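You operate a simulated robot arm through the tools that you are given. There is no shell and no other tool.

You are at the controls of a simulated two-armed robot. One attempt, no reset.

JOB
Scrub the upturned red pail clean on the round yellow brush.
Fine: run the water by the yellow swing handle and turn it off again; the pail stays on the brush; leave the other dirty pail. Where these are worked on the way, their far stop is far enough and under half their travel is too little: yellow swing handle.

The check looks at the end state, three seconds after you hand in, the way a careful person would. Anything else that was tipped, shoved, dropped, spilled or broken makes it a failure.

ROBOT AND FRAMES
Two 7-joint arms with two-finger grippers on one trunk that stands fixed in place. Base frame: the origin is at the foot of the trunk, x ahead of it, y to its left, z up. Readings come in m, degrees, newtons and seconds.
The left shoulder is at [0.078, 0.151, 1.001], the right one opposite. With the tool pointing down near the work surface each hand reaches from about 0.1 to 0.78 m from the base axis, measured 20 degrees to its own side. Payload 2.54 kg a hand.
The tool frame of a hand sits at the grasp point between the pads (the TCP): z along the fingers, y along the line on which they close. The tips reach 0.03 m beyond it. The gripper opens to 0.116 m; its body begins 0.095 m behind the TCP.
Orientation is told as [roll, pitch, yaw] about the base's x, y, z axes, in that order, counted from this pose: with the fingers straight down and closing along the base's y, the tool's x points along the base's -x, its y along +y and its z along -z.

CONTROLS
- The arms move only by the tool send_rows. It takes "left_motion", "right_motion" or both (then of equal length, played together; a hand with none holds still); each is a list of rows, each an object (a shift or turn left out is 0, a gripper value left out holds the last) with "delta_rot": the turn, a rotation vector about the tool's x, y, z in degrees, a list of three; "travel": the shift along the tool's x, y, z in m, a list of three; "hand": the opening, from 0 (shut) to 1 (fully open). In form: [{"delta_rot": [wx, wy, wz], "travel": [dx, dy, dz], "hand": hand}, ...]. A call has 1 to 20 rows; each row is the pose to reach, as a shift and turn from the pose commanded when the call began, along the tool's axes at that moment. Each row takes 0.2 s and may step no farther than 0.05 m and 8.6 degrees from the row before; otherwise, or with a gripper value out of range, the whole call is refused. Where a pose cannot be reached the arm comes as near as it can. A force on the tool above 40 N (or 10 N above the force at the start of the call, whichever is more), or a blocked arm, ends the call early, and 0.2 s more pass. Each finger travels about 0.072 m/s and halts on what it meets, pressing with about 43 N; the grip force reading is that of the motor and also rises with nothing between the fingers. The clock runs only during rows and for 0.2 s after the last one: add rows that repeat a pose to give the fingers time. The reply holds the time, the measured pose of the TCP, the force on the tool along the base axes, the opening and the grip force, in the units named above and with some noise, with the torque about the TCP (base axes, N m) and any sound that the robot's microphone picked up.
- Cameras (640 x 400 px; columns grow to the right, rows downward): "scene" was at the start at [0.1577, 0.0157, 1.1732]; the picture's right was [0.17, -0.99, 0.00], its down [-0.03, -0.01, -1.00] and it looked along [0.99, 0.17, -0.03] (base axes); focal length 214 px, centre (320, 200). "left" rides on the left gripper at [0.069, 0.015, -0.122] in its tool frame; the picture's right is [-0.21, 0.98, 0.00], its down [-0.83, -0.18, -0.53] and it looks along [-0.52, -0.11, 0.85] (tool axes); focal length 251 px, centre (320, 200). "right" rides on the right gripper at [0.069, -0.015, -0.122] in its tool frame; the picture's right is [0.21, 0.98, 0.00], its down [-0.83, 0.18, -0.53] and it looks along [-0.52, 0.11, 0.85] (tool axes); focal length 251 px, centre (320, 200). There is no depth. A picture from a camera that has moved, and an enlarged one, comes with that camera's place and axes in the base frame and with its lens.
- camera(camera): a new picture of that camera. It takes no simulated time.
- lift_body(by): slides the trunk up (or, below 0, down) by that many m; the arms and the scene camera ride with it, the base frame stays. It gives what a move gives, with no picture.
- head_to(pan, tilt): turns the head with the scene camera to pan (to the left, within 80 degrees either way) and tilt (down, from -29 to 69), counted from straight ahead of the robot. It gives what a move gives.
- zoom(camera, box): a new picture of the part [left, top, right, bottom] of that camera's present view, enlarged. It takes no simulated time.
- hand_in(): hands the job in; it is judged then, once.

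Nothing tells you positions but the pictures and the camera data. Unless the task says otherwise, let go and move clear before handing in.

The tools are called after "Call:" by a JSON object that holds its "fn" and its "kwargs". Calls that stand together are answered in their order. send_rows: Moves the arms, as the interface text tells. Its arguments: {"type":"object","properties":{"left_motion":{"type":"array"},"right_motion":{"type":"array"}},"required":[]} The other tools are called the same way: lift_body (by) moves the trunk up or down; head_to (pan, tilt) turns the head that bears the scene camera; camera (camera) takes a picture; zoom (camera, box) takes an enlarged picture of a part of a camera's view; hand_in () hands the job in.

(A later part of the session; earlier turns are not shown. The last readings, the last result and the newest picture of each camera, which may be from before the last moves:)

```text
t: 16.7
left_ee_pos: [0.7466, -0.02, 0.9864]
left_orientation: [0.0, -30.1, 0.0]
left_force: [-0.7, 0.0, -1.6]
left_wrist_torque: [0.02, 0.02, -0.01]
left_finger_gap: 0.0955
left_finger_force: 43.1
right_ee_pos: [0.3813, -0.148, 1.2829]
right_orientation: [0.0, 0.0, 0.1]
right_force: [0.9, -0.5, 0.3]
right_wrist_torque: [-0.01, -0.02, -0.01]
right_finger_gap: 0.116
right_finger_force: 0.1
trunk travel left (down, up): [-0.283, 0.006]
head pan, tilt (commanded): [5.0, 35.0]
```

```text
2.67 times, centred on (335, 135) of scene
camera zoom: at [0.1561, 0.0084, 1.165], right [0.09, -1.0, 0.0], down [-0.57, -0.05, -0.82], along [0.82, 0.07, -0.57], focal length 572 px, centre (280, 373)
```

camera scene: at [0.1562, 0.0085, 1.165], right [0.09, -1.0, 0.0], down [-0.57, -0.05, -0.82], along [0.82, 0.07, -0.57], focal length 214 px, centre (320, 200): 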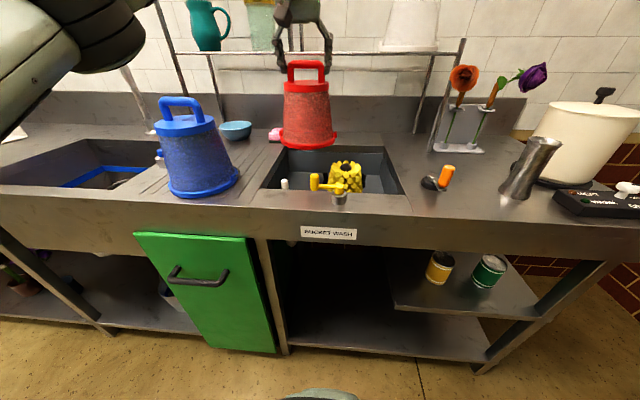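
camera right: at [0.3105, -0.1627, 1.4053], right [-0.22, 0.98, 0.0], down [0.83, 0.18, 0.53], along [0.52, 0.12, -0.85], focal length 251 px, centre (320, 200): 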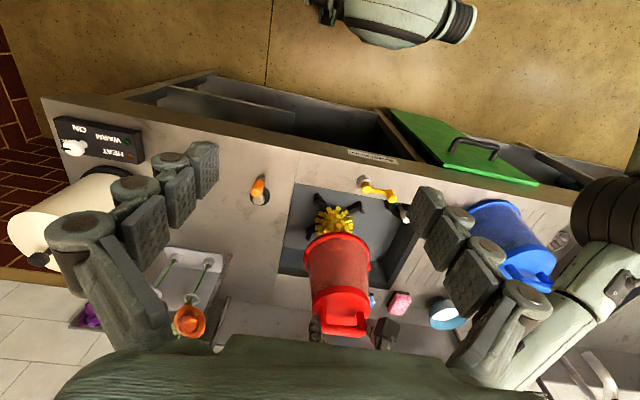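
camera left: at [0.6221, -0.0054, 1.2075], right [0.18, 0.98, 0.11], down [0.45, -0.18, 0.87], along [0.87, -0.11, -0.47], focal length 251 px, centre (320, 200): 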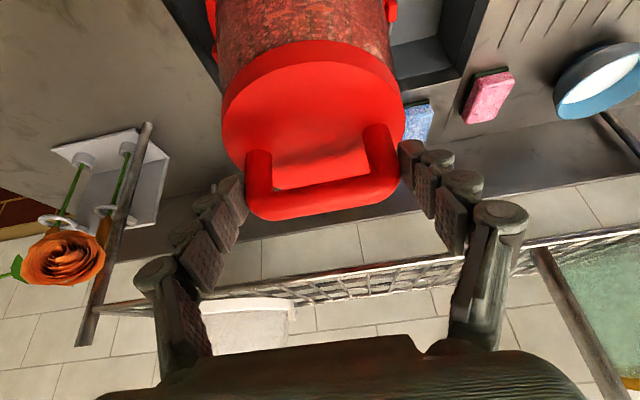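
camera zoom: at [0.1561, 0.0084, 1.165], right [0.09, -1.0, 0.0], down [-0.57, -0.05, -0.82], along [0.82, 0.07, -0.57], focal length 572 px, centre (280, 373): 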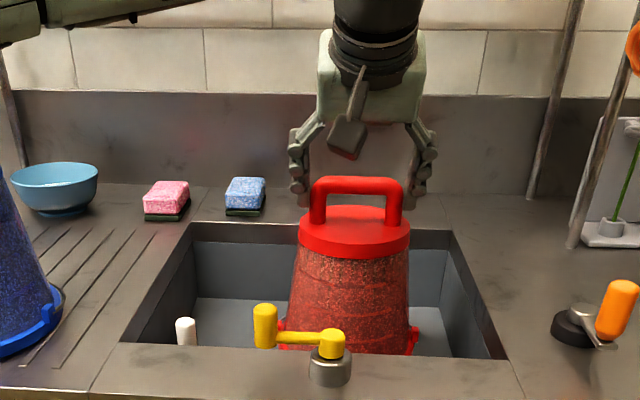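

Still hanging free, with the posts surrounding the rim. Going down in small calls to find the seat.

Call:
{"fn": "send_rows", "kwargs": {"left_motion": [{"travel": [0.002, 0, 0.0035]}, {"travel": [0.004, 0, 0.0069]}, {"travel": [0.006, 0, 0.0104]}, {"travel": [0.006, 0, 0.0104]}]}}

Call:
{"fn": "zoom", "kwargs": {"camera": "right", "box": [315, 160, 405, 250]}}

```text
t: 17.7
left_ee_pos: [0.745, -0.0191, 0.9767]
left_orientation: [-0.1, -30.1, 0.2]
left_force: [-0.1, 0.6, 6.9]
left_wrist_torque: [-0.29, 0.42, -0.04]
left_finger_gap: 0.0954
left_finger_force: 43.1
right_ee_pos: [0.3796, -0.1481, 1.2828]
right_orientation: [0.0, -0.1, 0.1]
right_force: [0.0, -0.1, -0.1]
right_wrist_torque: [0.0, -0.02, 0.0]
right_finger_gap: 0.1162
right_finger_force: 0.0
trunk travel left (down, up): [-0.283, 0.006]
head pan, tilt (commanded): [5.0, 35.0]
```

```text
4.44 times, centred on (360, 205) of right
camera zoom: at [0.3093, -0.1626, 1.4058], right [-0.22, 0.98, 0.0], down [0.83, 0.18, 0.53], along [0.52, 0.12, -0.85], focal length 1118 px, centre (142, 178)
```

zoom: 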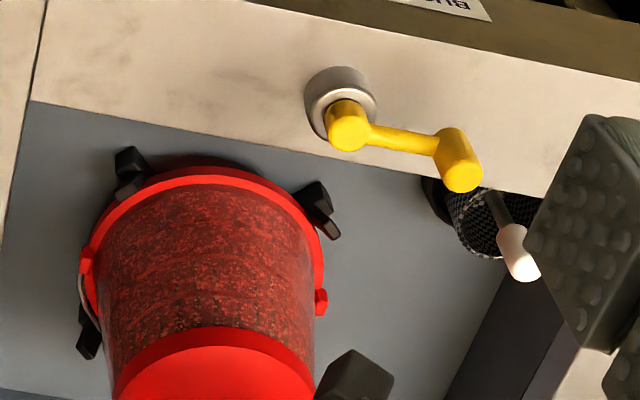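

Contact: about 9 N of support at TCP z ≈ 0.977, with the rim inside the posts. I'll release gently and let the pail settle on the brush.

Call:
{"fn": "send_rows", "kwargs": {"left_motion": [{"hand": 0.9}, {"hand": 1}, {"hand": 1}, {"hand": 1}]}}

Call:
{"fn": "zoom", "kwargs": {"camera": "right", "box": [315, 160, 405, 250]}}

Call:
{"fn": "zoom", "kwargs": {"camera": "scene", "box": [270, 60, 400, 210]}}

Call:
{"fn": "camera", "kwargs": {"camera": "left"}}

```text
t: 18.7
left_ee_pos: [0.7448, -0.0205, 0.9736]
left_orientation: [0.0, -29.9, 0.2]
left_force: [0.6, 0.8, -0.1]
left_wrist_torque: [0.02, -0.05, 0.0]
left_finger_gap: 0.1159
left_finger_force: 0.0
right_ee_pos: [0.3797, -0.147, 1.2824]
right_orientation: [0.0, -0.1, 0.1]
right_force: [-0.2, -0.3, -0.4]
right_wrist_torque: [0.03, -0.02, -0.04]
right_finger_gap: 0.116
right_finger_force: 0.1
trunk travel left (down, up): [-0.283, 0.006]
head pan, tilt (commanded): [5.0, 35.0]
```

```text
4.44 times, centred on (360, 205) of right
camera zoom: at [0.3101, -0.1628, 1.4054], right [-0.22, 0.98, 0.0], down [0.83, 0.18, 0.53], along [0.52, 0.12, -0.85], focal length 1118 px, centre (142, 178)
```

zoom: 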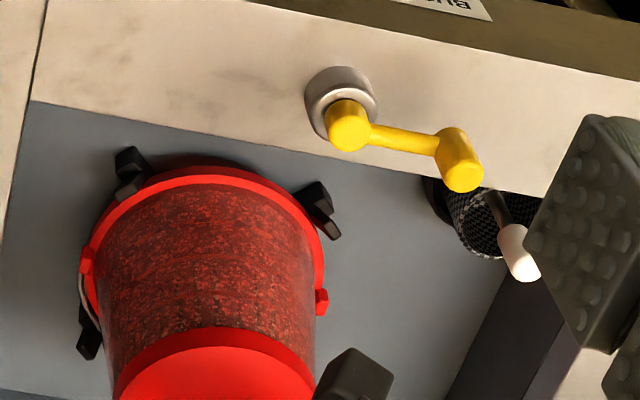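

```text
2.67 times, centred on (335, 135) of scene
camera zoom: at [0.156, 0.0084, 1.1651], right [0.09, -1.0, 0.0], down [-0.57, -0.05, -0.82], along [0.82, 0.07, -0.57], focal length 572 px, centre (280, 373)
```

zoom: 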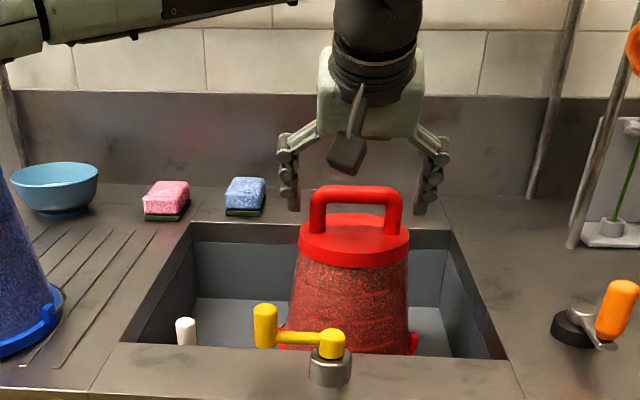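

```text
taken
camera left: at [0.624, -0.0054, 1.0462], right [0.18, 0.98, 0.11], down [0.45, -0.18, 0.87], along [0.87, -0.11, -0.47], focal length 251 px, centre (320, 200)
```

left: 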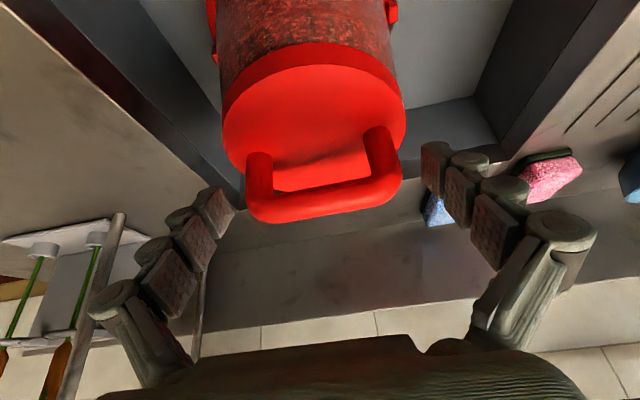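

The pail stands level on the brush, fully inside the posts, and the hand is open around the handle without contact. I'll back the left hand out along its axis and move it away to the left.

Call:
{"fn": "send_rows", "kwargs": {"left_motion": [{"travel": [0, 0, -0.03]}, {"travel": [0, 0, -0.07]}, {"travel": [0, 0, -0.11]}, {"travel": [0, 0, -0.14]}, {"travel": [0.01, 0.03, -0.175]}, {"travel": [0.025, 0.06, -0.205]}, {"travel": [0.04, 0.095, -0.235]}, {"travel": [0.055, 0.13, -0.265]}, {"travel": [0.07, 0.165, -0.29]}, {"travel": [0.085, 0.2, -0.315]}, {"travel": [0.1, 0.235, -0.34]}, {"travel": [0.11, 0.27, -0.365]}, {"travel": [0.1175, 0.3, -0.3865]}, {"travel": [0.1175, 0.3, -0.3865]}]}}

Call:
{"fn": "camera", "kwargs": {"camera": "scene"}}

Call:
{"fn": "camera", "kwargs": {"camera": "right"}}

Call:
{"fn": "camera", "kwargs": {"camera": "left"}}

```text
t: 21.7
left_ee_pos: [0.4494, 0.2795, 1.2502]
left_orientation: [0.0, -29.8, 0.1]
left_force: [1.2, 0.3, -0.7]
left_wrist_torque: [-0.03, -0.01, -0.01]
left_finger_gap: 0.1159
left_finger_force: 0.1
right_ee_pos: [0.3812, -0.1473, 1.2834]
right_orientation: [0.1, 0.0, 0.1]
right_force: [1.3, 0.1, 0.1]
right_wrist_torque: [0.02, 0.01, 0.05]
right_finger_gap: 0.1161
right_finger_force: 0.0
trunk travel left (down, up): [-0.283, 0.006]
head pan, tilt (commanded): [5.0, 35.0]
```

```text
taken
camera scene: at [0.1562, 0.0084, 1.165], right [0.09, -1.0, 0.0], down [-0.57, -0.05, -0.82], along [0.82, 0.07, -0.57], focal length 214 px, centre (320, 200)
```

scene: 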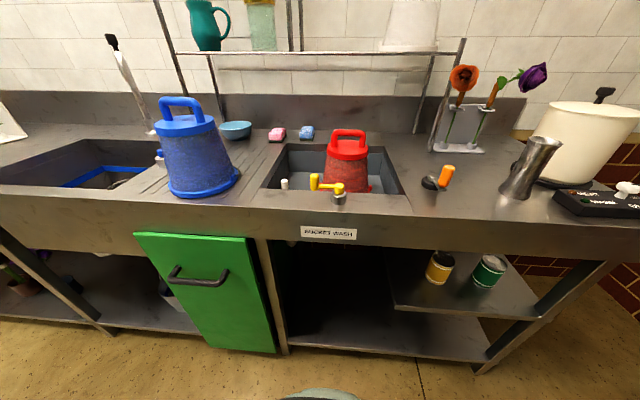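

```text
taken
camera right: at [0.3105, -0.1629, 1.4052], right [-0.22, 0.98, 0.0], down [0.83, 0.18, 0.53], along [0.52, 0.12, -0.85], focal length 251 px, centre (320, 200)
```

right: 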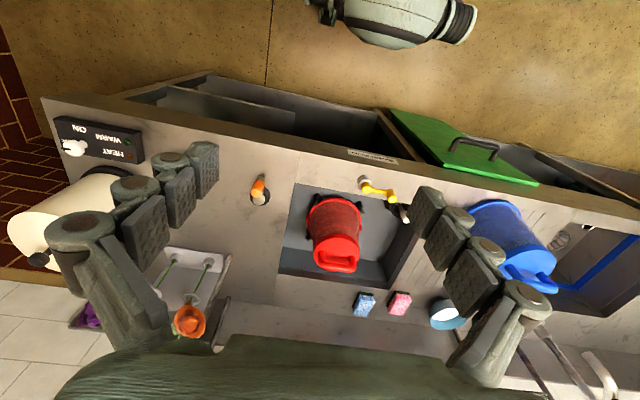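

```text
taken
camera left: at [0.3286, 0.2942, 1.3226], right [0.18, 0.98, 0.11], down [0.45, -0.18, 0.87], along [0.87, -0.11, -0.47], focal length 251 px, centre (320, 200)
```

left: 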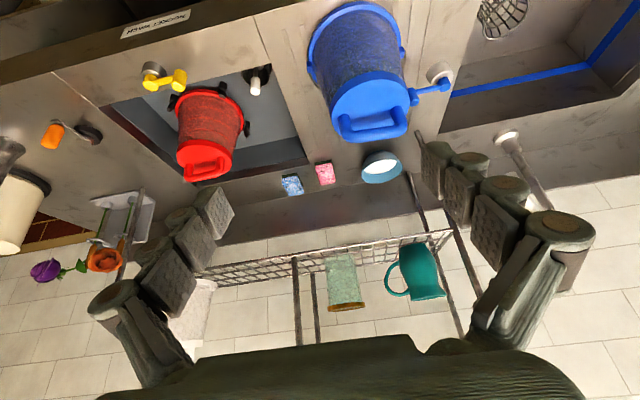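

The pail stands alone on the brush and everything else is undisturbed. Next is the yellow handle, so I'll get precise geometry from three views.

Call:
{"fn": "zoom", "kwargs": {"camera": "scene", "box": [295, 160, 365, 210]}}

Call:
{"fn": "zoom", "kwargs": {"camera": "left", "box": [120, 50, 220, 120]}}

Call:
{"fn": "zoom", "kwargs": {"camera": "right", "box": [330, 160, 420, 220]}}

```text
8.00 times, centred on (330, 185) of scene
camera zoom: at [0.1562, 0.0084, 1.165], right [0.09, -1.0, 0.0], down [-0.57, -0.05, -0.82], along [0.82, 0.07, -0.57], focal length 1716 px, centre (240, 320)
```

zoom: 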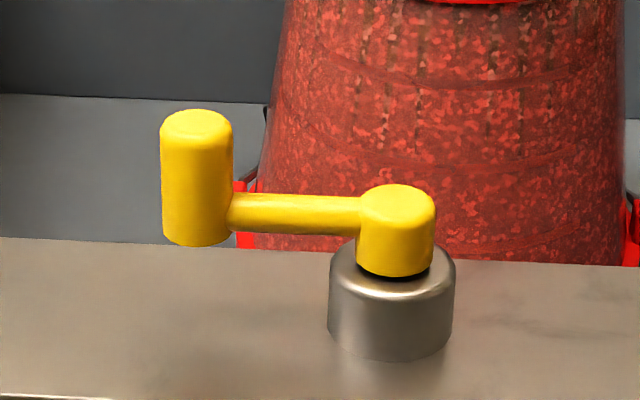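

```text
5.71 times, centred on (170, 85) of left
camera zoom: at [0.3286, 0.2942, 1.3226], right [0.18, 0.98, 0.11], down [0.45, -0.18, 0.87], along [0.87, -0.11, -0.47], focal length 1437 px, centre (1177, 857)
```

zoom: 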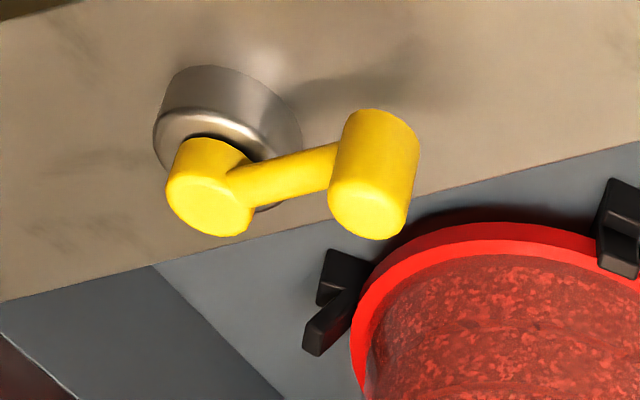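

```text
6.67 times, centred on (375, 190) of right
camera zoom: at [0.3105, -0.1629, 1.4052], right [-0.22, 0.98, 0.0], down [0.83, 0.18, 0.53], along [0.52, 0.12, -0.85], focal length 1676 px, centre (-47, 267)
```

zoom: 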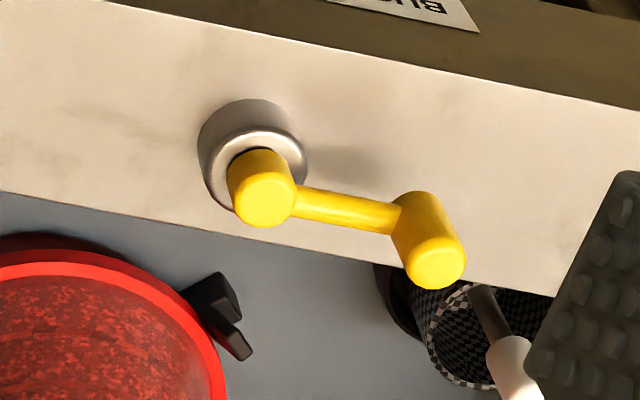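

The peg spans z ≈ 0.913–0.947 at (0.559, 0.055), with the pivot at (0.559, 0.0). I'll bring the right hand above the peg with its closing axis along x, so the peg can be caged and swung in either direction.

Call:
{"fn": "send_rows", "kwargs": {"right_motion": [{"travel": [-0.0163, 0.0184, 0.008], "delta_rot": [0, 0, -8.2]}, {"travel": [-0.0325, 0.0367, 0.018], "delta_rot": [0, 0, -16.4]}, {"travel": [-0.0488, 0.0551, 0.03], "delta_rot": [0, 0, -24.6]}, {"travel": [-0.0651, 0.0735, 0.045], "delta_rot": [0, 0, -32.8]}, {"travel": [-0.0814, 0.0918, 0.06], "delta_rot": [0, 0, -41]}, {"travel": [-0.0976, 0.1102, 0.08], "delta_rot": [0, 0, -49.2]}, {"travel": [-0.1139, 0.1285, 0.1], "delta_rot": [0, 0, -57.4]}, {"travel": [-0.1302, 0.1469, 0.12], "delta_rot": [0, 0, -65.6]}, {"travel": [-0.1465, 0.1653, 0.14], "delta_rot": [0, 0, -73.8]}, {"travel": [-0.1627, 0.1836, 0.16], "delta_rot": [0, 0, -82]}, {"travel": [-0.179, 0.202, 0.183], "delta_rot": [0, 0, -90]}, {"travel": [-0.179, 0.202, 0.183], "delta_rot": [0, 0, -90]}]}}

Call:
{"fn": "camera", "kwargs": {"camera": "right"}}

Call:
{"fn": "camera", "kwargs": {"camera": "scene"}}

```text
t: 24.3
left_ee_pos: [0.4492, 0.2796, 1.2499]
left_orientation: [0.0, -29.9, 0.0]
left_force: [0.3, -0.1, 0.1]
left_wrist_torque: [0.02, -0.02, 0.0]
left_finger_gap: 0.1161
left_finger_force: 0.0
right_ee_pos: [0.3956, 0.0676, 1.0537]
right_orientation: [0.0, -0.1, 89.9]
right_force: [-0.7, 0.9, -0.1]
right_wrist_torque: [0.03, -0.02, 0.01]
right_finger_gap: 0.116
right_finger_force: 0.0
right hand out of reach, approached as far as the arm can: row 7, 8, 9, 10, 11, 12
trunk travel left (down, up): [-0.283, 0.006]
head pan, tilt (commanded): [5.0, 35.0]
```

```text
taken
camera right: at [0.4091, -0.0013, 1.1761], right [-0.98, -0.21, 0.0], down [-0.18, 0.82, 0.54], along [-0.11, 0.52, -0.84], focal length 251 px, centre (320, 200)
```

right: 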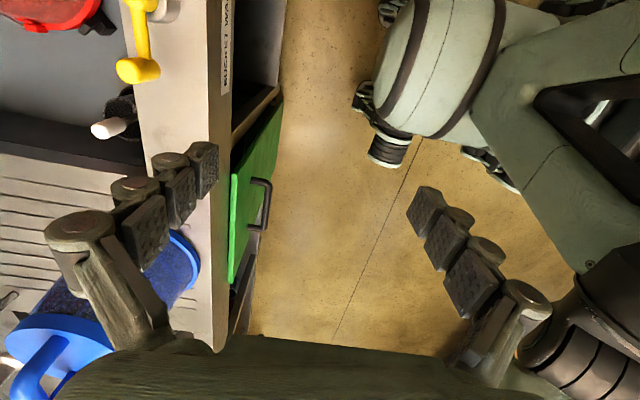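

```text
taken
camera scene: at [0.156, 0.0084, 1.1651], right [0.09, -1.0, 0.0], down [-0.57, -0.05, -0.82], along [0.82, 0.07, -0.57], focal length 214 px, centre (320, 200)
```

scene: 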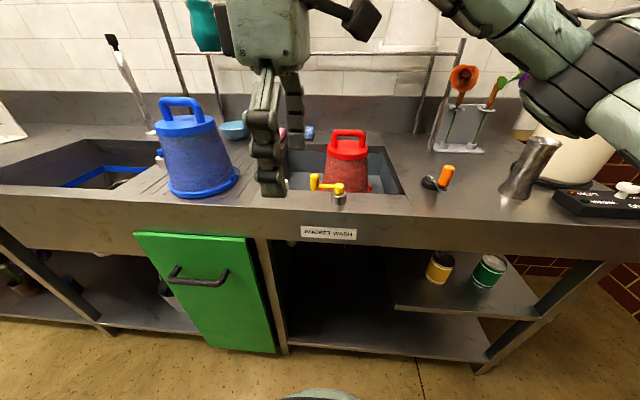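

With yaw +90° the arm can't reach the peg. I'll go back to the natural wrist yaw and approach above the peg closing along y instead.

Call:
{"fn": "send_rows", "kwargs": {"right_motion": [{"travel": [0, 0, -0.01], "delta_rot": [0, 0, 8.2]}, {"travel": [0, 0, -0.02], "delta_rot": [0, 0, 16.4]}, {"travel": [0, -0.005, -0.03], "delta_rot": [0, 0, 24.6]}, {"travel": [0.001, -0.015, -0.04], "delta_rot": [0, 0, 32.8]}, {"travel": [0.002, -0.03, -0.046], "delta_rot": [0, 0, 41]}, {"travel": [0.004, -0.05, -0.046], "delta_rot": [0, 0, 49.2]}, {"travel": [0.006, -0.07, -0.046], "delta_rot": [0, 0, 57.4]}, {"travel": [0.008, -0.095, -0.046], "delta_rot": [0, 0, 65.6]}, {"travel": [0.01, -0.12, -0.046], "delta_rot": [0, 0, 73.8]}, {"travel": [0.012, -0.145, -0.046], "delta_rot": [0, 0, 82]}, {"travel": [0.0129, -0.1634, -0.046], "delta_rot": [0, 0, 90]}, {"travel": [0.0129, -0.1634, -0.046], "delta_rot": [0, 0, 90]}]}}

Call:
{"fn": "camera", "kwargs": {"camera": "right"}}

Call:
{"fn": "camera", "kwargs": {"camera": "scene"}}

```text
t: 26.9
left_ee_pos: [0.4491, 0.2803, 1.2503]
left_orientation: [0.0, -29.9, 0.1]
left_force: [-0.3, 0.4, 0.1]
left_wrist_torque: [0.02, -0.02, 0.04]
left_finger_gap: 0.1159
left_finger_force: 0.0
right_ee_pos: [0.5571, 0.0592, 1.0995]
right_orientation: [0.0, 0.0, -0.1]
right_force: [0.0, 0.1, 0.1]
right_wrist_torque: [-0.01, 0.01, 0.0]
right_finger_gap: 0.116
right_finger_force: 0.0
trunk travel left (down, up): [-0.283, 0.006]
head pan, tilt (commanded): [5.0, 35.0]
```

```text
taken
camera right: at [0.4868, 0.0428, 1.2217], right [-0.21, 0.98, 0.0], down [0.83, 0.18, 0.53], along [0.52, 0.11, -0.85], focal length 251 px, centre (320, 200)
```

right: 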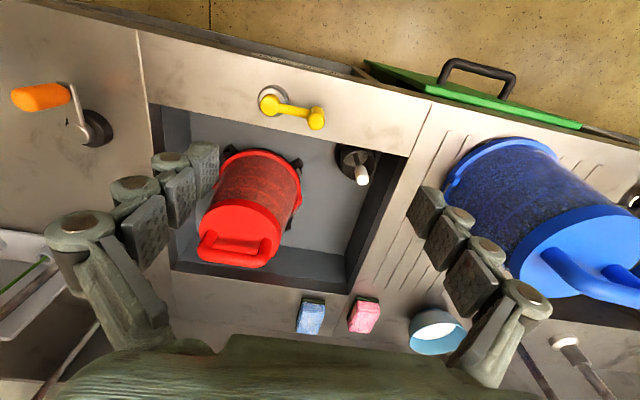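

```text
taken
camera scene: at [0.1559, 0.0084, 1.1651], right [0.09, -1.0, 0.0], down [-0.57, -0.05, -0.82], along [0.82, 0.07, -0.57], focal length 214 px, centre (320, 200)
```

scene: 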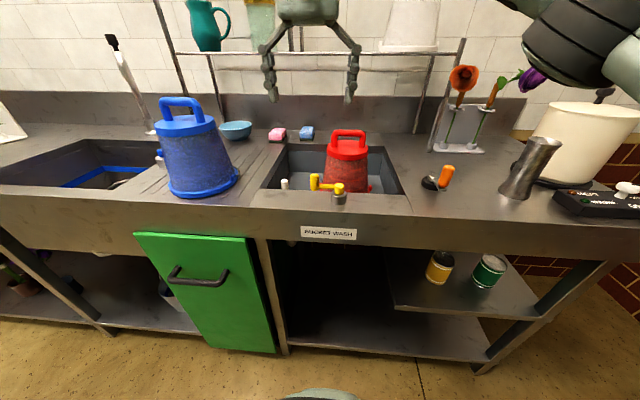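

Right hand is above the peg at natural yaw. I'll zoom from this close view to refine the peg position before descending.

Call:
{"fn": "zoom", "kwargs": {"camera": "right", "box": [240, 70, 350, 150]}}

```text
5.00 times, centred on (295, 110) of right
camera zoom: at [0.4868, 0.0428, 1.2217], right [-0.21, 0.98, 0.0], down [0.83, 0.18, 0.53], along [0.52, 0.11, -0.85], focal length 1257 px, centre (445, 650)
```

zoom: 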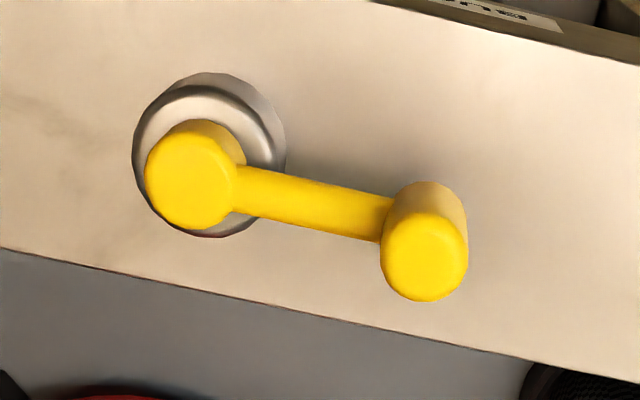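

The peg top is at (0.558, 0.054, 0.947). I'll descend with fingers partly open so the tips end just above the crank arm, flanking the peg in y.

Call:
{"fn": "send_rows", "kwargs": {"right_motion": [{"travel": [-0.001, -0.005, 0.02], "hand": 0.6}, {"travel": [-0.001, -0.005, 0.06], "hand": 0.55}, {"travel": [-0.001, -0.005, 0.1], "hand": 0.5}, {"travel": [-0.001, -0.005, 0.125], "hand": 0.5}, {"travel": [-0.001, -0.005, 0.137], "hand": 0.5}, {"travel": [-0.001, -0.005, 0.137], "hand": 0.5}]}}

Call:
{"fn": "camera", "kwargs": {"camera": "right"}}

Call:
{"fn": "zoom", "kwargs": {"camera": "scene", "box": [280, 140, 390, 210]}}

```text
t: 28.3
left_ee_pos: [0.4503, 0.2792, 1.2507]
left_orientation: [0.0, -29.9, 0.1]
left_force: [-0.3, 0.0, 0.1]
left_wrist_torque: [-0.03, 0.02, 0.01]
left_finger_gap: 0.1163
left_finger_force: 0.1
right_ee_pos: [0.5573, 0.0531, 0.9617]
right_orientation: [0.0, 0.0, 0.1]
right_force: [0.4, -0.7, 0.3]
right_wrist_torque: [0.02, -0.01, -0.01]
right_finger_gap: 0.0579
right_finger_force: 0.1
trunk travel left (down, up): [-0.283, 0.006]
head pan, tilt (commanded): [5.0, 35.0]
```

```text
taken
camera right: at [0.4877, 0.0371, 1.0846], right [-0.22, 0.98, 0.0], down [0.83, 0.18, 0.53], along [0.52, 0.12, -0.85], focal length 251 px, centre (320, 200)
```

right: 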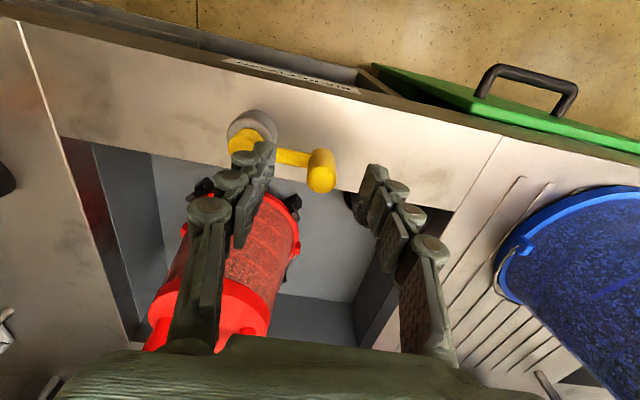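

```text
5.71 times, centred on (335, 175) of scene
camera zoom: at [0.1559, 0.0084, 1.1651], right [0.09, -1.0, 0.0], down [-0.57, -0.05, -0.82], along [0.82, 0.07, -0.57], focal length 1226 px, centre (234, 343)
```

zoom: 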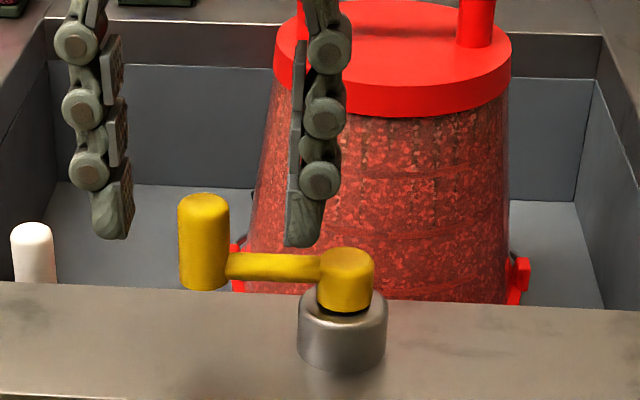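

Fingers flank the peg nicely, just above the crank arm. Closing on the peg.

Call:
{"fn": "send_rows", "kwargs": {"right_motion": [{"travel": [-0.0005, 0.0005, 0.002], "hand": 0.35}, {"travel": [-0.0005, 0.0005, 0.002], "hand": 0.2}, {"travel": [-0.0005, 0.0005, 0.002], "hand": 0.0}, {"travel": [-0.0005, 0.0005, 0.002], "hand": 0.0}, {"travel": [-0.0005, 0.0005, 0.002], "hand": 0.0}]}}

Call:
{"fn": "zoom", "kwargs": {"camera": "scene", "box": [280, 140, 390, 210]}}

Call:
{"fn": "zoom", "kwargs": {"camera": "right", "box": [210, 100, 390, 220]}}

```text
t: 29.5
left_ee_pos: [0.4516, 0.2818, 1.2504]
left_orientation: [-0.1, -29.8, 0.2]
left_force: [0.3, -0.9, 0.4]
left_wrist_torque: [0.02, 0.01, 0.05]
left_finger_gap: 0.116
left_finger_force: 0.1
right_ee_pos: [0.5581, 0.0549, 0.9588]
right_orientation: [0.0, 0.0, 0.2]
right_force: [0.9, 10.8, -1.9]
right_wrist_torque: [0.35, -0.28, 0.03]
right_finger_gap: 0.0189
right_finger_force: 44.3
trunk travel left (down, up): [-0.283, 0.006]
head pan, tilt (commanded): [5.0, 35.0]
```

```text
5.71 times, centred on (335, 175) of scene
camera zoom: at [0.1561, 0.0094, 1.165], right [0.09, -1.0, 0.0], down [-0.57, -0.05, -0.82], along [0.82, 0.07, -0.57], focal length 1226 px, centre (234, 343)
```

zoom: 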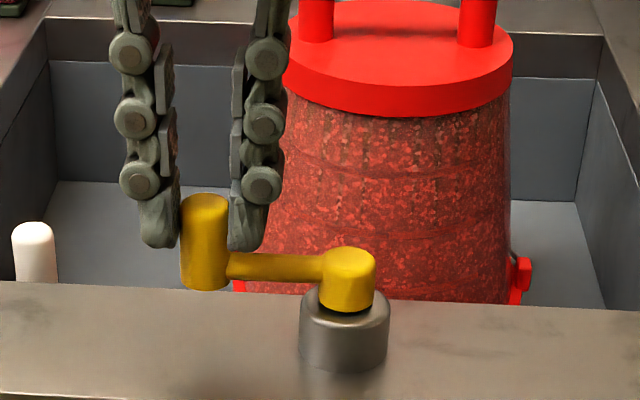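

```text
3.33 times, centred on (300, 160) of right
camera zoom: at [0.4881, 0.0389, 1.0825], right [-0.22, 0.98, 0.0], down [0.83, 0.18, 0.53], along [0.52, 0.12, -0.85], focal length 838 px, centre (387, 333)
```

zoom: 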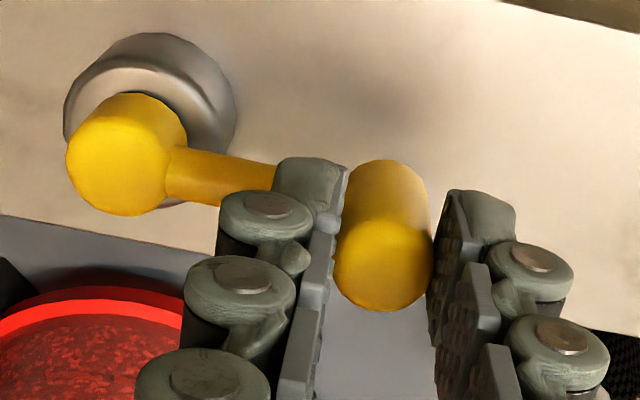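

The peg is gripped (gap 0.019). There's a slight sideways load, so I'll relax it. Then I'll test the swing direction gently, toward the basin first, turning the wrist with the crank.

Call:
{"fn": "send_rows", "kwargs": {"right_motion": [{"travel": [0, 0.0015, 0]}, {"travel": [-0.0024, 0.0015, 0], "delta_rot": [0, 0, 2.5]}, {"travel": [-0.0048, 0.0013, 0], "delta_rot": [0, 0, 5]}, {"travel": [-0.0071, 0.001, 0], "delta_rot": [0, 0, 7.5]}, {"travel": [-0.0071, 0.001, 0], "delta_rot": [0, 0, 7.5]}]}}

Call:
{"fn": "zoom", "kwargs": {"camera": "right", "box": [210, 100, 390, 220]}}

Call:
{"fn": "zoom", "kwargs": {"camera": "scene", "box": [280, 140, 390, 210]}}

```text
t: 30.7
left_ee_pos: [0.4493, 0.2782, 1.2513]
left_orientation: [0.1, -30.0, 0.1]
left_force: [1.1, 0.2, -0.2]
left_wrist_torque: [-0.01, 0.03, 0.0]
left_finger_gap: 0.1159
left_finger_force: 0.0
right_ee_pos: [0.5596, 0.0552, 0.9606]
right_orientation: [-0.2, 0.8, -7.0]
right_force: [-9.1, -1.8, 2.8]
right_wrist_torque: [-0.17, 0.13, 0.05]
right_finger_gap: 0.0191
right_finger_force: 44.1
trunk travel left (down, up): [-0.283, 0.006]
head pan, tilt (commanded): [5.0, 35.0]
stopped in row 5 (right hand): the force on the tool passed its limit at 41 N (the readings are from after the stop); the commanded pose is now the measured one
```

```text
3.33 times, centred on (300, 160) of right
camera zoom: at [0.4903, 0.0486, 1.0837], right [-0.09, 1.0, 0.0], down [0.85, 0.08, 0.52], along [0.52, 0.05, -0.85], focal length 838 px, centre (387, 333)
```

zoom: 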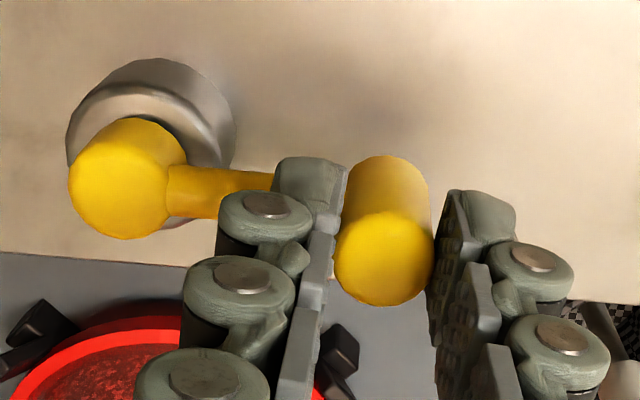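

```text
5.71 times, centred on (335, 175) of scene
camera zoom: at [0.155, 0.0082, 1.1656], right [0.09, -1.0, 0.0], down [-0.57, -0.05, -0.82], along [0.82, 0.07, -0.57], focal length 1226 px, centre (234, 343)
```

zoom: 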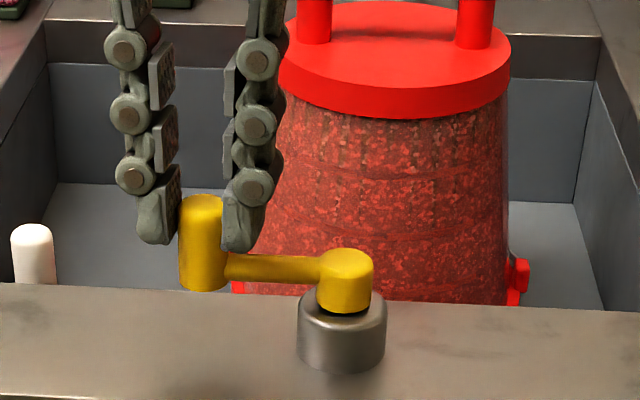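

Blocked at its stop toward the basin (41 N, no movement), so the crank must swing the other way, toward me. Testing a small swing in that direction.

Call:
{"fn": "send_rows", "kwargs": {"right_motion": [{"travel": [0.003, -0.0005, 0], "delta_rot": [0, 0, -2.5]}, {"travel": [0.0059, -0.0011, 0], "delta_rot": [0, 0, -5]}, {"travel": [0.0083, -0.0017, 0], "delta_rot": [0, 0, -7.5]}, {"travel": [0.0106, -0.0023, 0], "delta_rot": [0, 0, -10]}, {"travel": [0.0106, -0.0023, 0], "delta_rot": [0, 0, -10]}]}}

Call:
{"fn": "zoom", "kwargs": {"camera": "right", "box": [210, 100, 390, 220]}}

Call:
{"fn": "zoom", "kwargs": {"camera": "scene", "box": [280, 140, 390, 210]}}

```text
t: 31.9
left_ee_pos: [0.4504, 0.2783, 1.2513]
left_orientation: [0.0, -30.0, 0.1]
left_force: [0.1, -0.3, -0.4]
left_wrist_torque: [0.0, 0.02, -0.02]
left_finger_gap: 0.1159
left_finger_force: 0.0
right_ee_pos: [0.5514, 0.0541, 0.961]
right_orientation: [0.0, 0.4, 2.8]
right_force: [2.9, -1.8, 11.2]
right_wrist_torque: [-0.07, -0.27, 0.21]
right_finger_gap: 0.0188
right_finger_force: 44.3
trunk travel left (down, up): [-0.283, 0.006]
head pan, tilt (commanded): [5.0, 35.0]
```

```text
3.33 times, centred on (300, 160) of right
camera zoom: at [0.4832, 0.0353, 1.0833], right [-0.26, 0.96, 0.0], down [0.82, 0.22, 0.53], along [0.51, 0.14, -0.85], focal length 838 px, centre (387, 333)
```

zoom: 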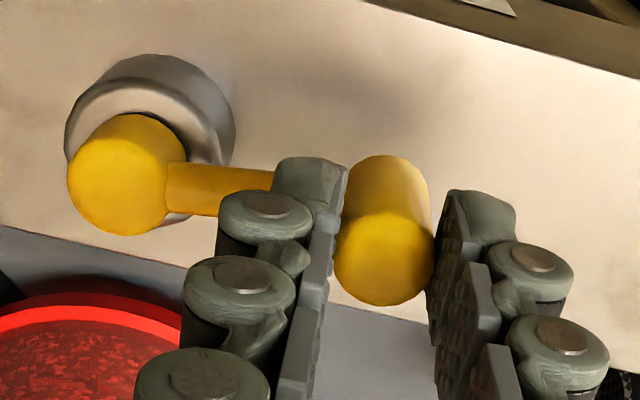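

```text
5.71 times, centred on (335, 175) of scene
camera zoom: at [0.1553, 0.0081, 1.1652], right [0.09, -1.0, 0.0], down [-0.57, -0.05, -0.82], along [0.82, 0.07, -0.57], focal length 1226 px, centre (234, 343)
```

zoom: 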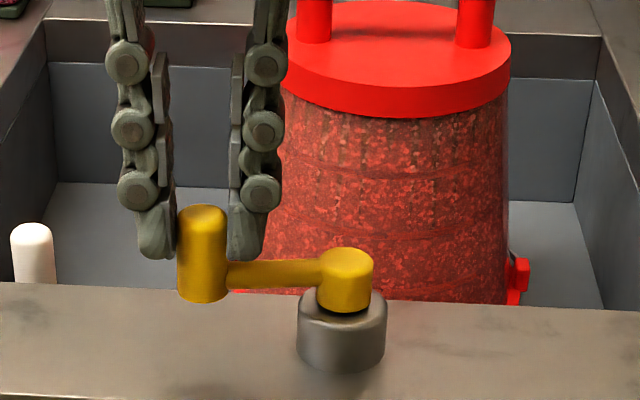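

It moves this way: the crank has begun to swing toward me. I'll continue along the arc to about 45°.

Call:
{"fn": "send_rows", "kwargs": {"right_motion": [{"travel": [0.0047, -0.0009, -0.0015], "delta_rot": [0, 0, -5]}, {"travel": [0.0092, -0.002, -0.0015], "delta_rot": [0, 0, -10]}, {"travel": [0.0137, -0.0036, -0.0015], "delta_rot": [0, 0, -15]}, {"travel": [0.0181, -0.0056, -0.0015], "delta_rot": [0, 0, -20]}, {"travel": [0.0223, -0.008, -0.0015], "delta_rot": [0, 0, -25]}, {"travel": [0.0261, -0.0107, -0.0015], "delta_rot": [0, 0, -30]}, {"travel": [0.0298, -0.0137, -0.0015], "delta_rot": [0, 0, -35]}, {"travel": [0.0298, -0.0137, -0.0015], "delta_rot": [0, 0, -35]}]}}

Call:
{"fn": "zoom", "kwargs": {"camera": "right", "box": [210, 80, 390, 220]}}

Call:
{"fn": "zoom", "kwargs": {"camera": "scene", "box": [270, 100, 400, 210]}}

```text
t: 33.7
left_ee_pos: [0.451, 0.2789, 1.2508]
left_orientation: [-0.1, -29.9, 0.1]
left_force: [0.3, 0.2, 0.4]
left_wrist_torque: [0.0, 0.02, 0.0]
left_finger_gap: 0.1161
left_finger_force: 0.0
right_ee_pos: [0.5221, 0.0382, 0.96]
right_orientation: [0.4, 0.7, 37.7]
right_force: [3.7, -9.7, -1.8]
right_wrist_torque: [-0.83, 0.54, -0.26]
right_finger_gap: 0.019
right_finger_force: 43.4
trunk travel left (down, up): [-0.283, 0.006]
head pan, tilt (commanded): [5.0, 35.0]
```

```text
2.86 times, centred on (300, 150) of right
camera zoom: at [0.4778, -0.0164, 1.0834], right [-0.77, 0.64, 0.01], down [0.55, 0.65, 0.52], along [0.33, 0.41, -0.85], focal length 718 px, centre (377, 343)
```

zoom: 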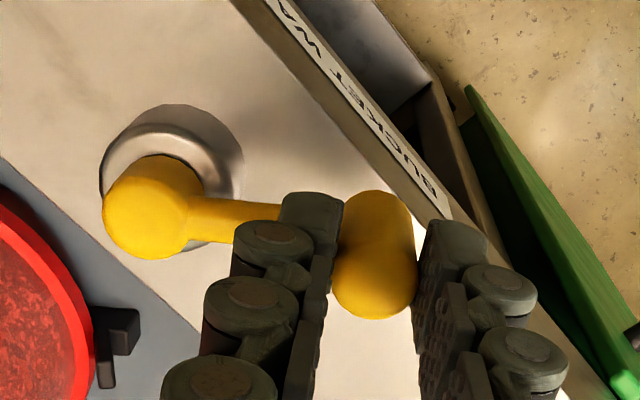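

```text
3.64 times, centred on (335, 155) of scene
camera zoom: at [0.1565, 0.0076, 1.165], right [0.09, -1.0, 0.0], down [-0.57, -0.05, -0.82], along [0.82, 0.07, -0.57], focal length 780 px, centre (266, 364)
```

zoom: 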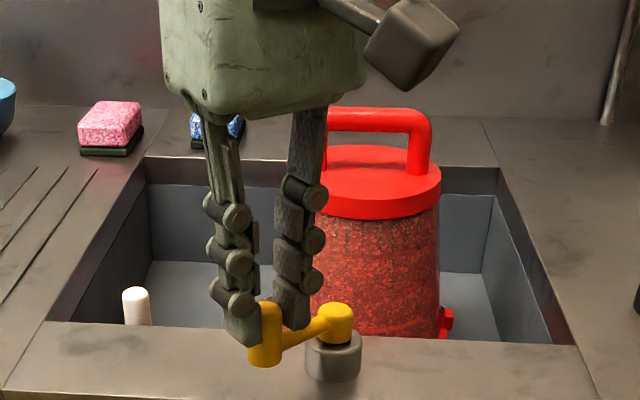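

The crank is halfway round with low forces. Continuing to about 70°, trimming the radius slightly.

Call:
{"fn": "send_rows", "kwargs": {"right_motion": [{"travel": [0.0048, -0.003, 0], "delta_rot": [0, 0, -5]}, {"travel": [0.0093, -0.004, 0], "delta_rot": [0, 0, -10]}, {"travel": [0.0136, -0.0055, 0], "delta_rot": [0, 0, -15]}, {"travel": [0.0177, -0.0074, 0], "delta_rot": [0, 0, -20]}, {"travel": [0.0217, -0.0097, 0], "delta_rot": [0, 0, -25]}, {"travel": [0.0217, -0.0097, 0], "delta_rot": [0, 0, -25]}]}}

Call:
{"fn": "zoom", "kwargs": {"camera": "right", "box": [210, 80, 390, 220]}}

Call:
{"fn": "zoom", "kwargs": {"camera": "scene", "box": [270, 100, 400, 210]}}

```text
t: 35.1
left_ee_pos: [0.4504, 0.2796, 1.2509]
left_orientation: [0.1, -29.9, 0.2]
left_force: [0.1, 0.0, 0.8]
left_wrist_torque: [-0.01, 0.0, -0.01]
left_finger_gap: 0.116
left_finger_force: 0.1
right_ee_pos: [0.5101, 0.0194, 0.9612]
right_orientation: [0.7, 0.5, 62.9]
right_force: [-7.3, -2.8, -12.2]
right_wrist_torque: [-0.64, 0.41, -0.25]
right_finger_gap: 0.0187
right_finger_force: 43.9
trunk travel left (down, up): [-0.283, 0.006]
head pan, tilt (commanded): [5.0, 35.0]
```

```text
2.86 times, centred on (300, 150) of right
camera zoom: at [0.4933, -0.05, 1.0831], right [-0.97, 0.25, 0.01], down [0.22, 0.82, 0.53], along [0.12, 0.51, -0.85], focal length 718 px, centre (377, 343)
```

zoom: 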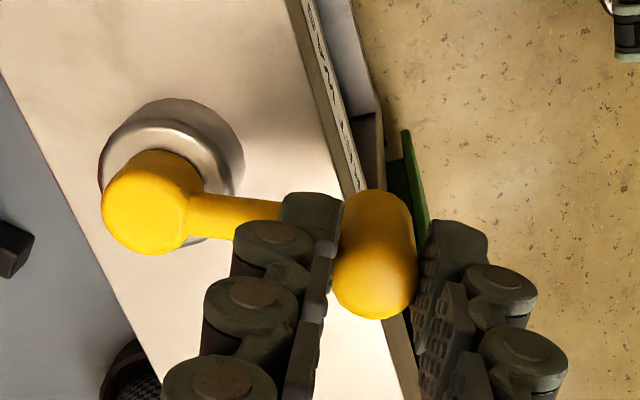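

```text
3.64 times, centred on (335, 155) of scene
camera zoom: at [0.1562, 0.0083, 1.1649], right [0.09, -1.0, 0.0], down [-0.57, -0.05, -0.82], along [0.82, 0.07, -0.57], focal length 780 px, centre (266, 364)
```

zoom: 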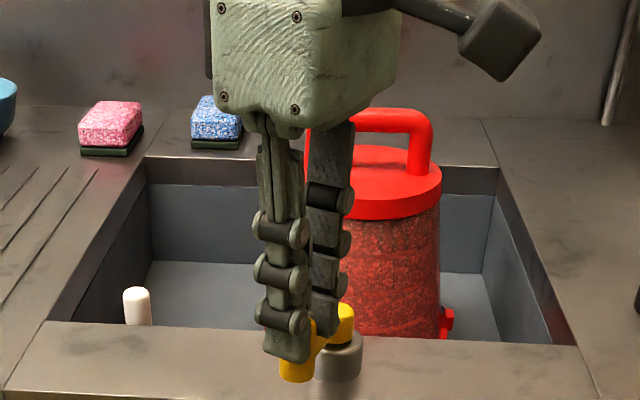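

Still moving smoothly. Continuing toward 90°, easing the vertical load slightly.

Call:
{"fn": "send_rows", "kwargs": {"right_motion": [{"travel": [0.0048, 0.0005, 0.001], "delta_rot": [0, 0, -4]}, {"travel": [0.0094, -0.0007, 0.0015], "delta_rot": [0, 0, -8]}, {"travel": [0.0138, -0.0023, 0.0015], "delta_rot": [0, 0, -12]}, {"travel": [0.018, -0.0043, 0.0015], "delta_rot": [0, 0, -16]}, {"travel": [0.018, -0.0043, 0.0015], "delta_rot": [0, 0, -16]}]}}

Call:
{"fn": "zoom", "kwargs": {"camera": "right", "box": [210, 80, 390, 220]}}

Call:
{"fn": "zoom", "kwargs": {"camera": "scene", "box": [270, 100, 400, 210]}}

```text
t: 36.3
left_ee_pos: [0.45, 0.2794, 1.2507]
left_orientation: [-0.1, -30.0, 0.1]
left_force: [-0.5, 1.2, -0.2]
left_wrist_torque: [-0.03, -0.02, 0.0]
left_finger_gap: 0.1158
left_finger_force: 0.0
right_ee_pos: [0.5058, 0.007, 0.9594]
right_orientation: [-2.1, -1.0, 66.6]
right_force: [14.3, 0.8, -8.9]
right_wrist_torque: [1.18, -0.62, 0.06]
right_finger_gap: 0.0189
right_finger_force: 44.4
right hand out of reach, approached as far as the arm can: row 2, 3, 4, 5
trunk travel left (down, up): [-0.283, 0.006]
head pan, tilt (commanded): [5.0, 35.0]
stopped in row 5 (right hand): the force on the tool passed its limit at 98 N (the readings are from after the stop); the commanded pose is now the measured one
```

```text
2.86 times, centred on (300, 150) of right
camera zoom: at [0.4862, -0.0637, 1.0812], right [-0.98, 0.19, -0.04], down [0.14, 0.83, 0.54], along [0.14, 0.53, -0.84], focal length 718 px, centre (377, 343)
```

zoom: 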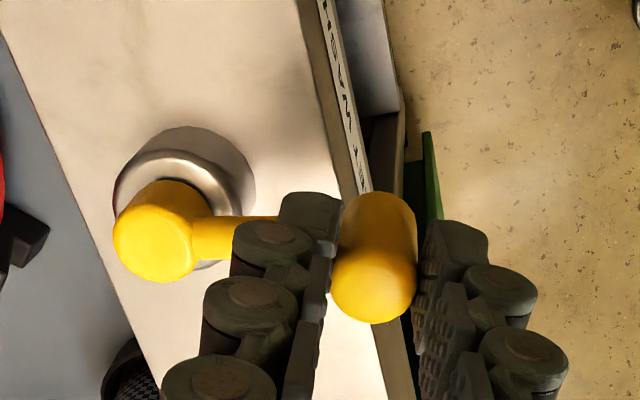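

```text
3.64 times, centred on (335, 155) of scene
camera zoom: at [0.1567, 0.0087, 1.1648], right [0.09, -1.0, 0.0], down [-0.57, -0.05, -0.82], along [0.82, 0.07, -0.57], focal length 780 px, centre (266, 364)
```

zoom: 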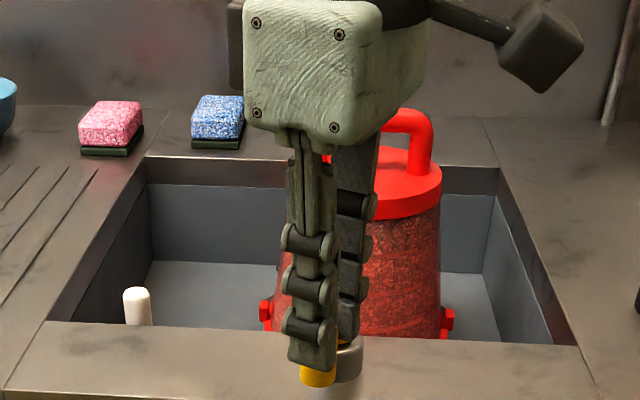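

The wrist ran out of yaw near 67° and pressed hard; the crank is now at about 80°. I'll let go, lift straight up, and see where the crank rests.

Call:
{"fn": "send_rows", "kwargs": {"right_motion": [{"hand": 0.25}, {"hand": 0.4}, {"hand": 0.4}]}}

Call:
{"fn": "zoom", "kwargs": {"camera": "right", "box": [210, 80, 390, 220]}}

```text
t: 37.1
left_ee_pos: [0.4505, 0.2785, 1.2517]
left_orientation: [-0.1, -30.0, 0.0]
left_force: [0.1, -0.3, 0.2]
left_wrist_torque: [-0.02, -0.01, 0.01]
left_finger_gap: 0.1161
left_finger_force: 0.1
right_ee_pos: [0.5035, 0.0066, 0.9612]
right_orientation: [-2.0, -1.0, 67.0]
right_force: [-1.0, -0.5, 0.5]
right_wrist_torque: [-0.01, 0.0, 0.02]
right_finger_gap: 0.0463
right_finger_force: 0.0
trunk travel left (down, up): [-0.283, 0.006]
head pan, tilt (commanded): [5.0, 35.0]
```

```text
2.86 times, centred on (300, 150) of right
camera zoom: at [0.4842, -0.0636, 1.083], right [-0.98, 0.19, -0.04], down [0.14, 0.83, 0.54], along [0.13, 0.53, -0.84], focal length 718 px, centre (377, 343)
```

zoom: 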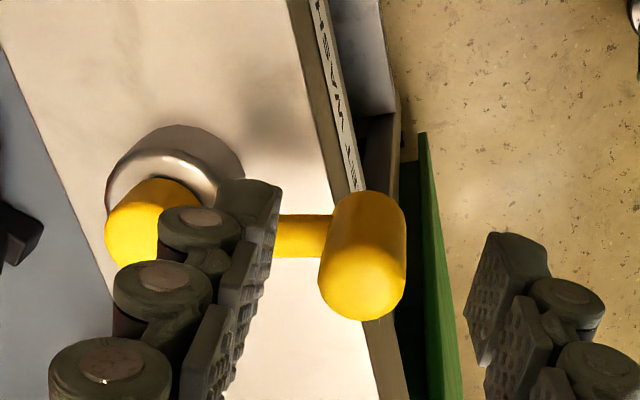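

The crank holds at about 80° with no load. I'll lift clear and turn the wrist back to yaw 0 to re-grip with a better range.

Call:
{"fn": "send_rows", "kwargs": {"right_motion": [{"travel": [0, 0, -0.03]}, {"travel": [0, 0, -0.06]}, {"travel": [0, 0, -0.06], "delta_rot": [0, 0, 8.4]}, {"travel": [0, 0, -0.06], "delta_rot": [0, 0, 16.8]}, {"travel": [0, 0, -0.06], "delta_rot": [0, 0, 25.2]}, {"travel": [0, 0, -0.06], "delta_rot": [0, 0, 33.6]}, {"travel": [0, 0, -0.06], "delta_rot": [0, 0, 42]}, {"travel": [0, 0, -0.06], "delta_rot": [0, 0, 50.4]}, {"travel": [0, 0, -0.06], "delta_rot": [0, 0, 58.8]}, {"travel": [0, 0, -0.06], "delta_rot": [0, 0, 67]}, {"travel": [0, 0, -0.06], "delta_rot": [0, 0, 67]}]}}

Call:
{"fn": "camera", "kwargs": {"camera": "right"}}

Call:
{"fn": "zoom", "kwargs": {"camera": "scene", "box": [270, 100, 400, 210]}}

```text
t: 39.5
left_ee_pos: [0.4494, 0.2798, 1.2518]
left_orientation: [0.0, -30.0, 0.1]
left_force: [-0.4, 0.8, 0.3]
left_wrist_torque: [-0.01, -0.04, 0.01]
left_finger_gap: 0.1162
left_finger_force: 0.1
right_ee_pos: [0.5018, 0.0071, 1.0215]
right_orientation: [0.0, -2.1, -0.2]
right_force: [0.2, 0.3, 0.4]
right_wrist_torque: [0.01, 0.02, 0.02]
right_finger_gap: 0.0464
right_finger_force: 0.0
trunk travel left (down, up): [-0.283, 0.006]
head pan, tilt (commanded): [5.0, 35.0]
```

```text
taken
camera right: at [0.4259, -0.0093, 1.1409], right [-0.21, 0.98, -0.01], down [0.81, 0.18, 0.57], along [0.55, 0.11, -0.82], focal length 251 px, centre (320, 200)
```

right: 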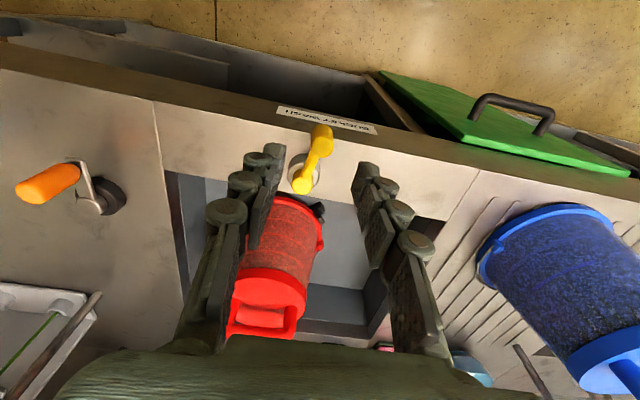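

```text
3.64 times, centred on (335, 155) of scene
camera zoom: at [0.1559, 0.0084, 1.1651], right [0.09, -1.0, 0.0], down [-0.57, -0.05, -0.82], along [0.82, 0.07, -0.57], focal length 780 px, centre (266, 364)
```

zoom: 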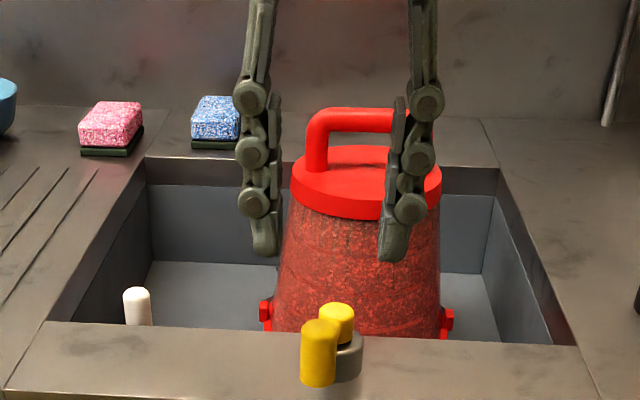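

Crank now points mostly toward me with the peg near the counter edge. Zooming to locate it precisely.

Call:
{"fn": "zoom", "kwargs": {"camera": "right", "box": [270, 100, 360, 210]}}

Call:
{"fn": "zoom", "kwargs": {"camera": "scene", "box": [300, 170, 360, 215]}}

```text
3.64 times, centred on (315, 155) of right
camera zoom: at [0.4259, -0.0093, 1.1409], right [-0.21, 0.98, -0.01], down [0.81, 0.18, 0.57], along [0.55, 0.11, -0.82], focal length 914 px, centre (338, 364)
```

zoom: 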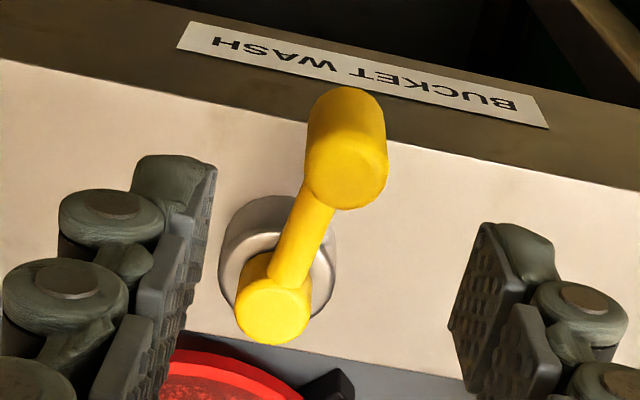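

```text
8.89 times, centred on (330, 192) of scene
camera zoom: at [0.1559, 0.0084, 1.1651], right [0.09, -1.0, 0.0], down [-0.57, -0.05, -0.82], along [0.82, 0.07, -0.57], focal length 1906 px, centre (231, 267)
```

zoom: 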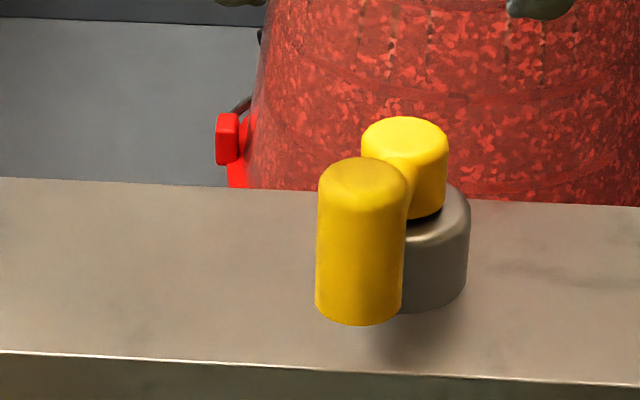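

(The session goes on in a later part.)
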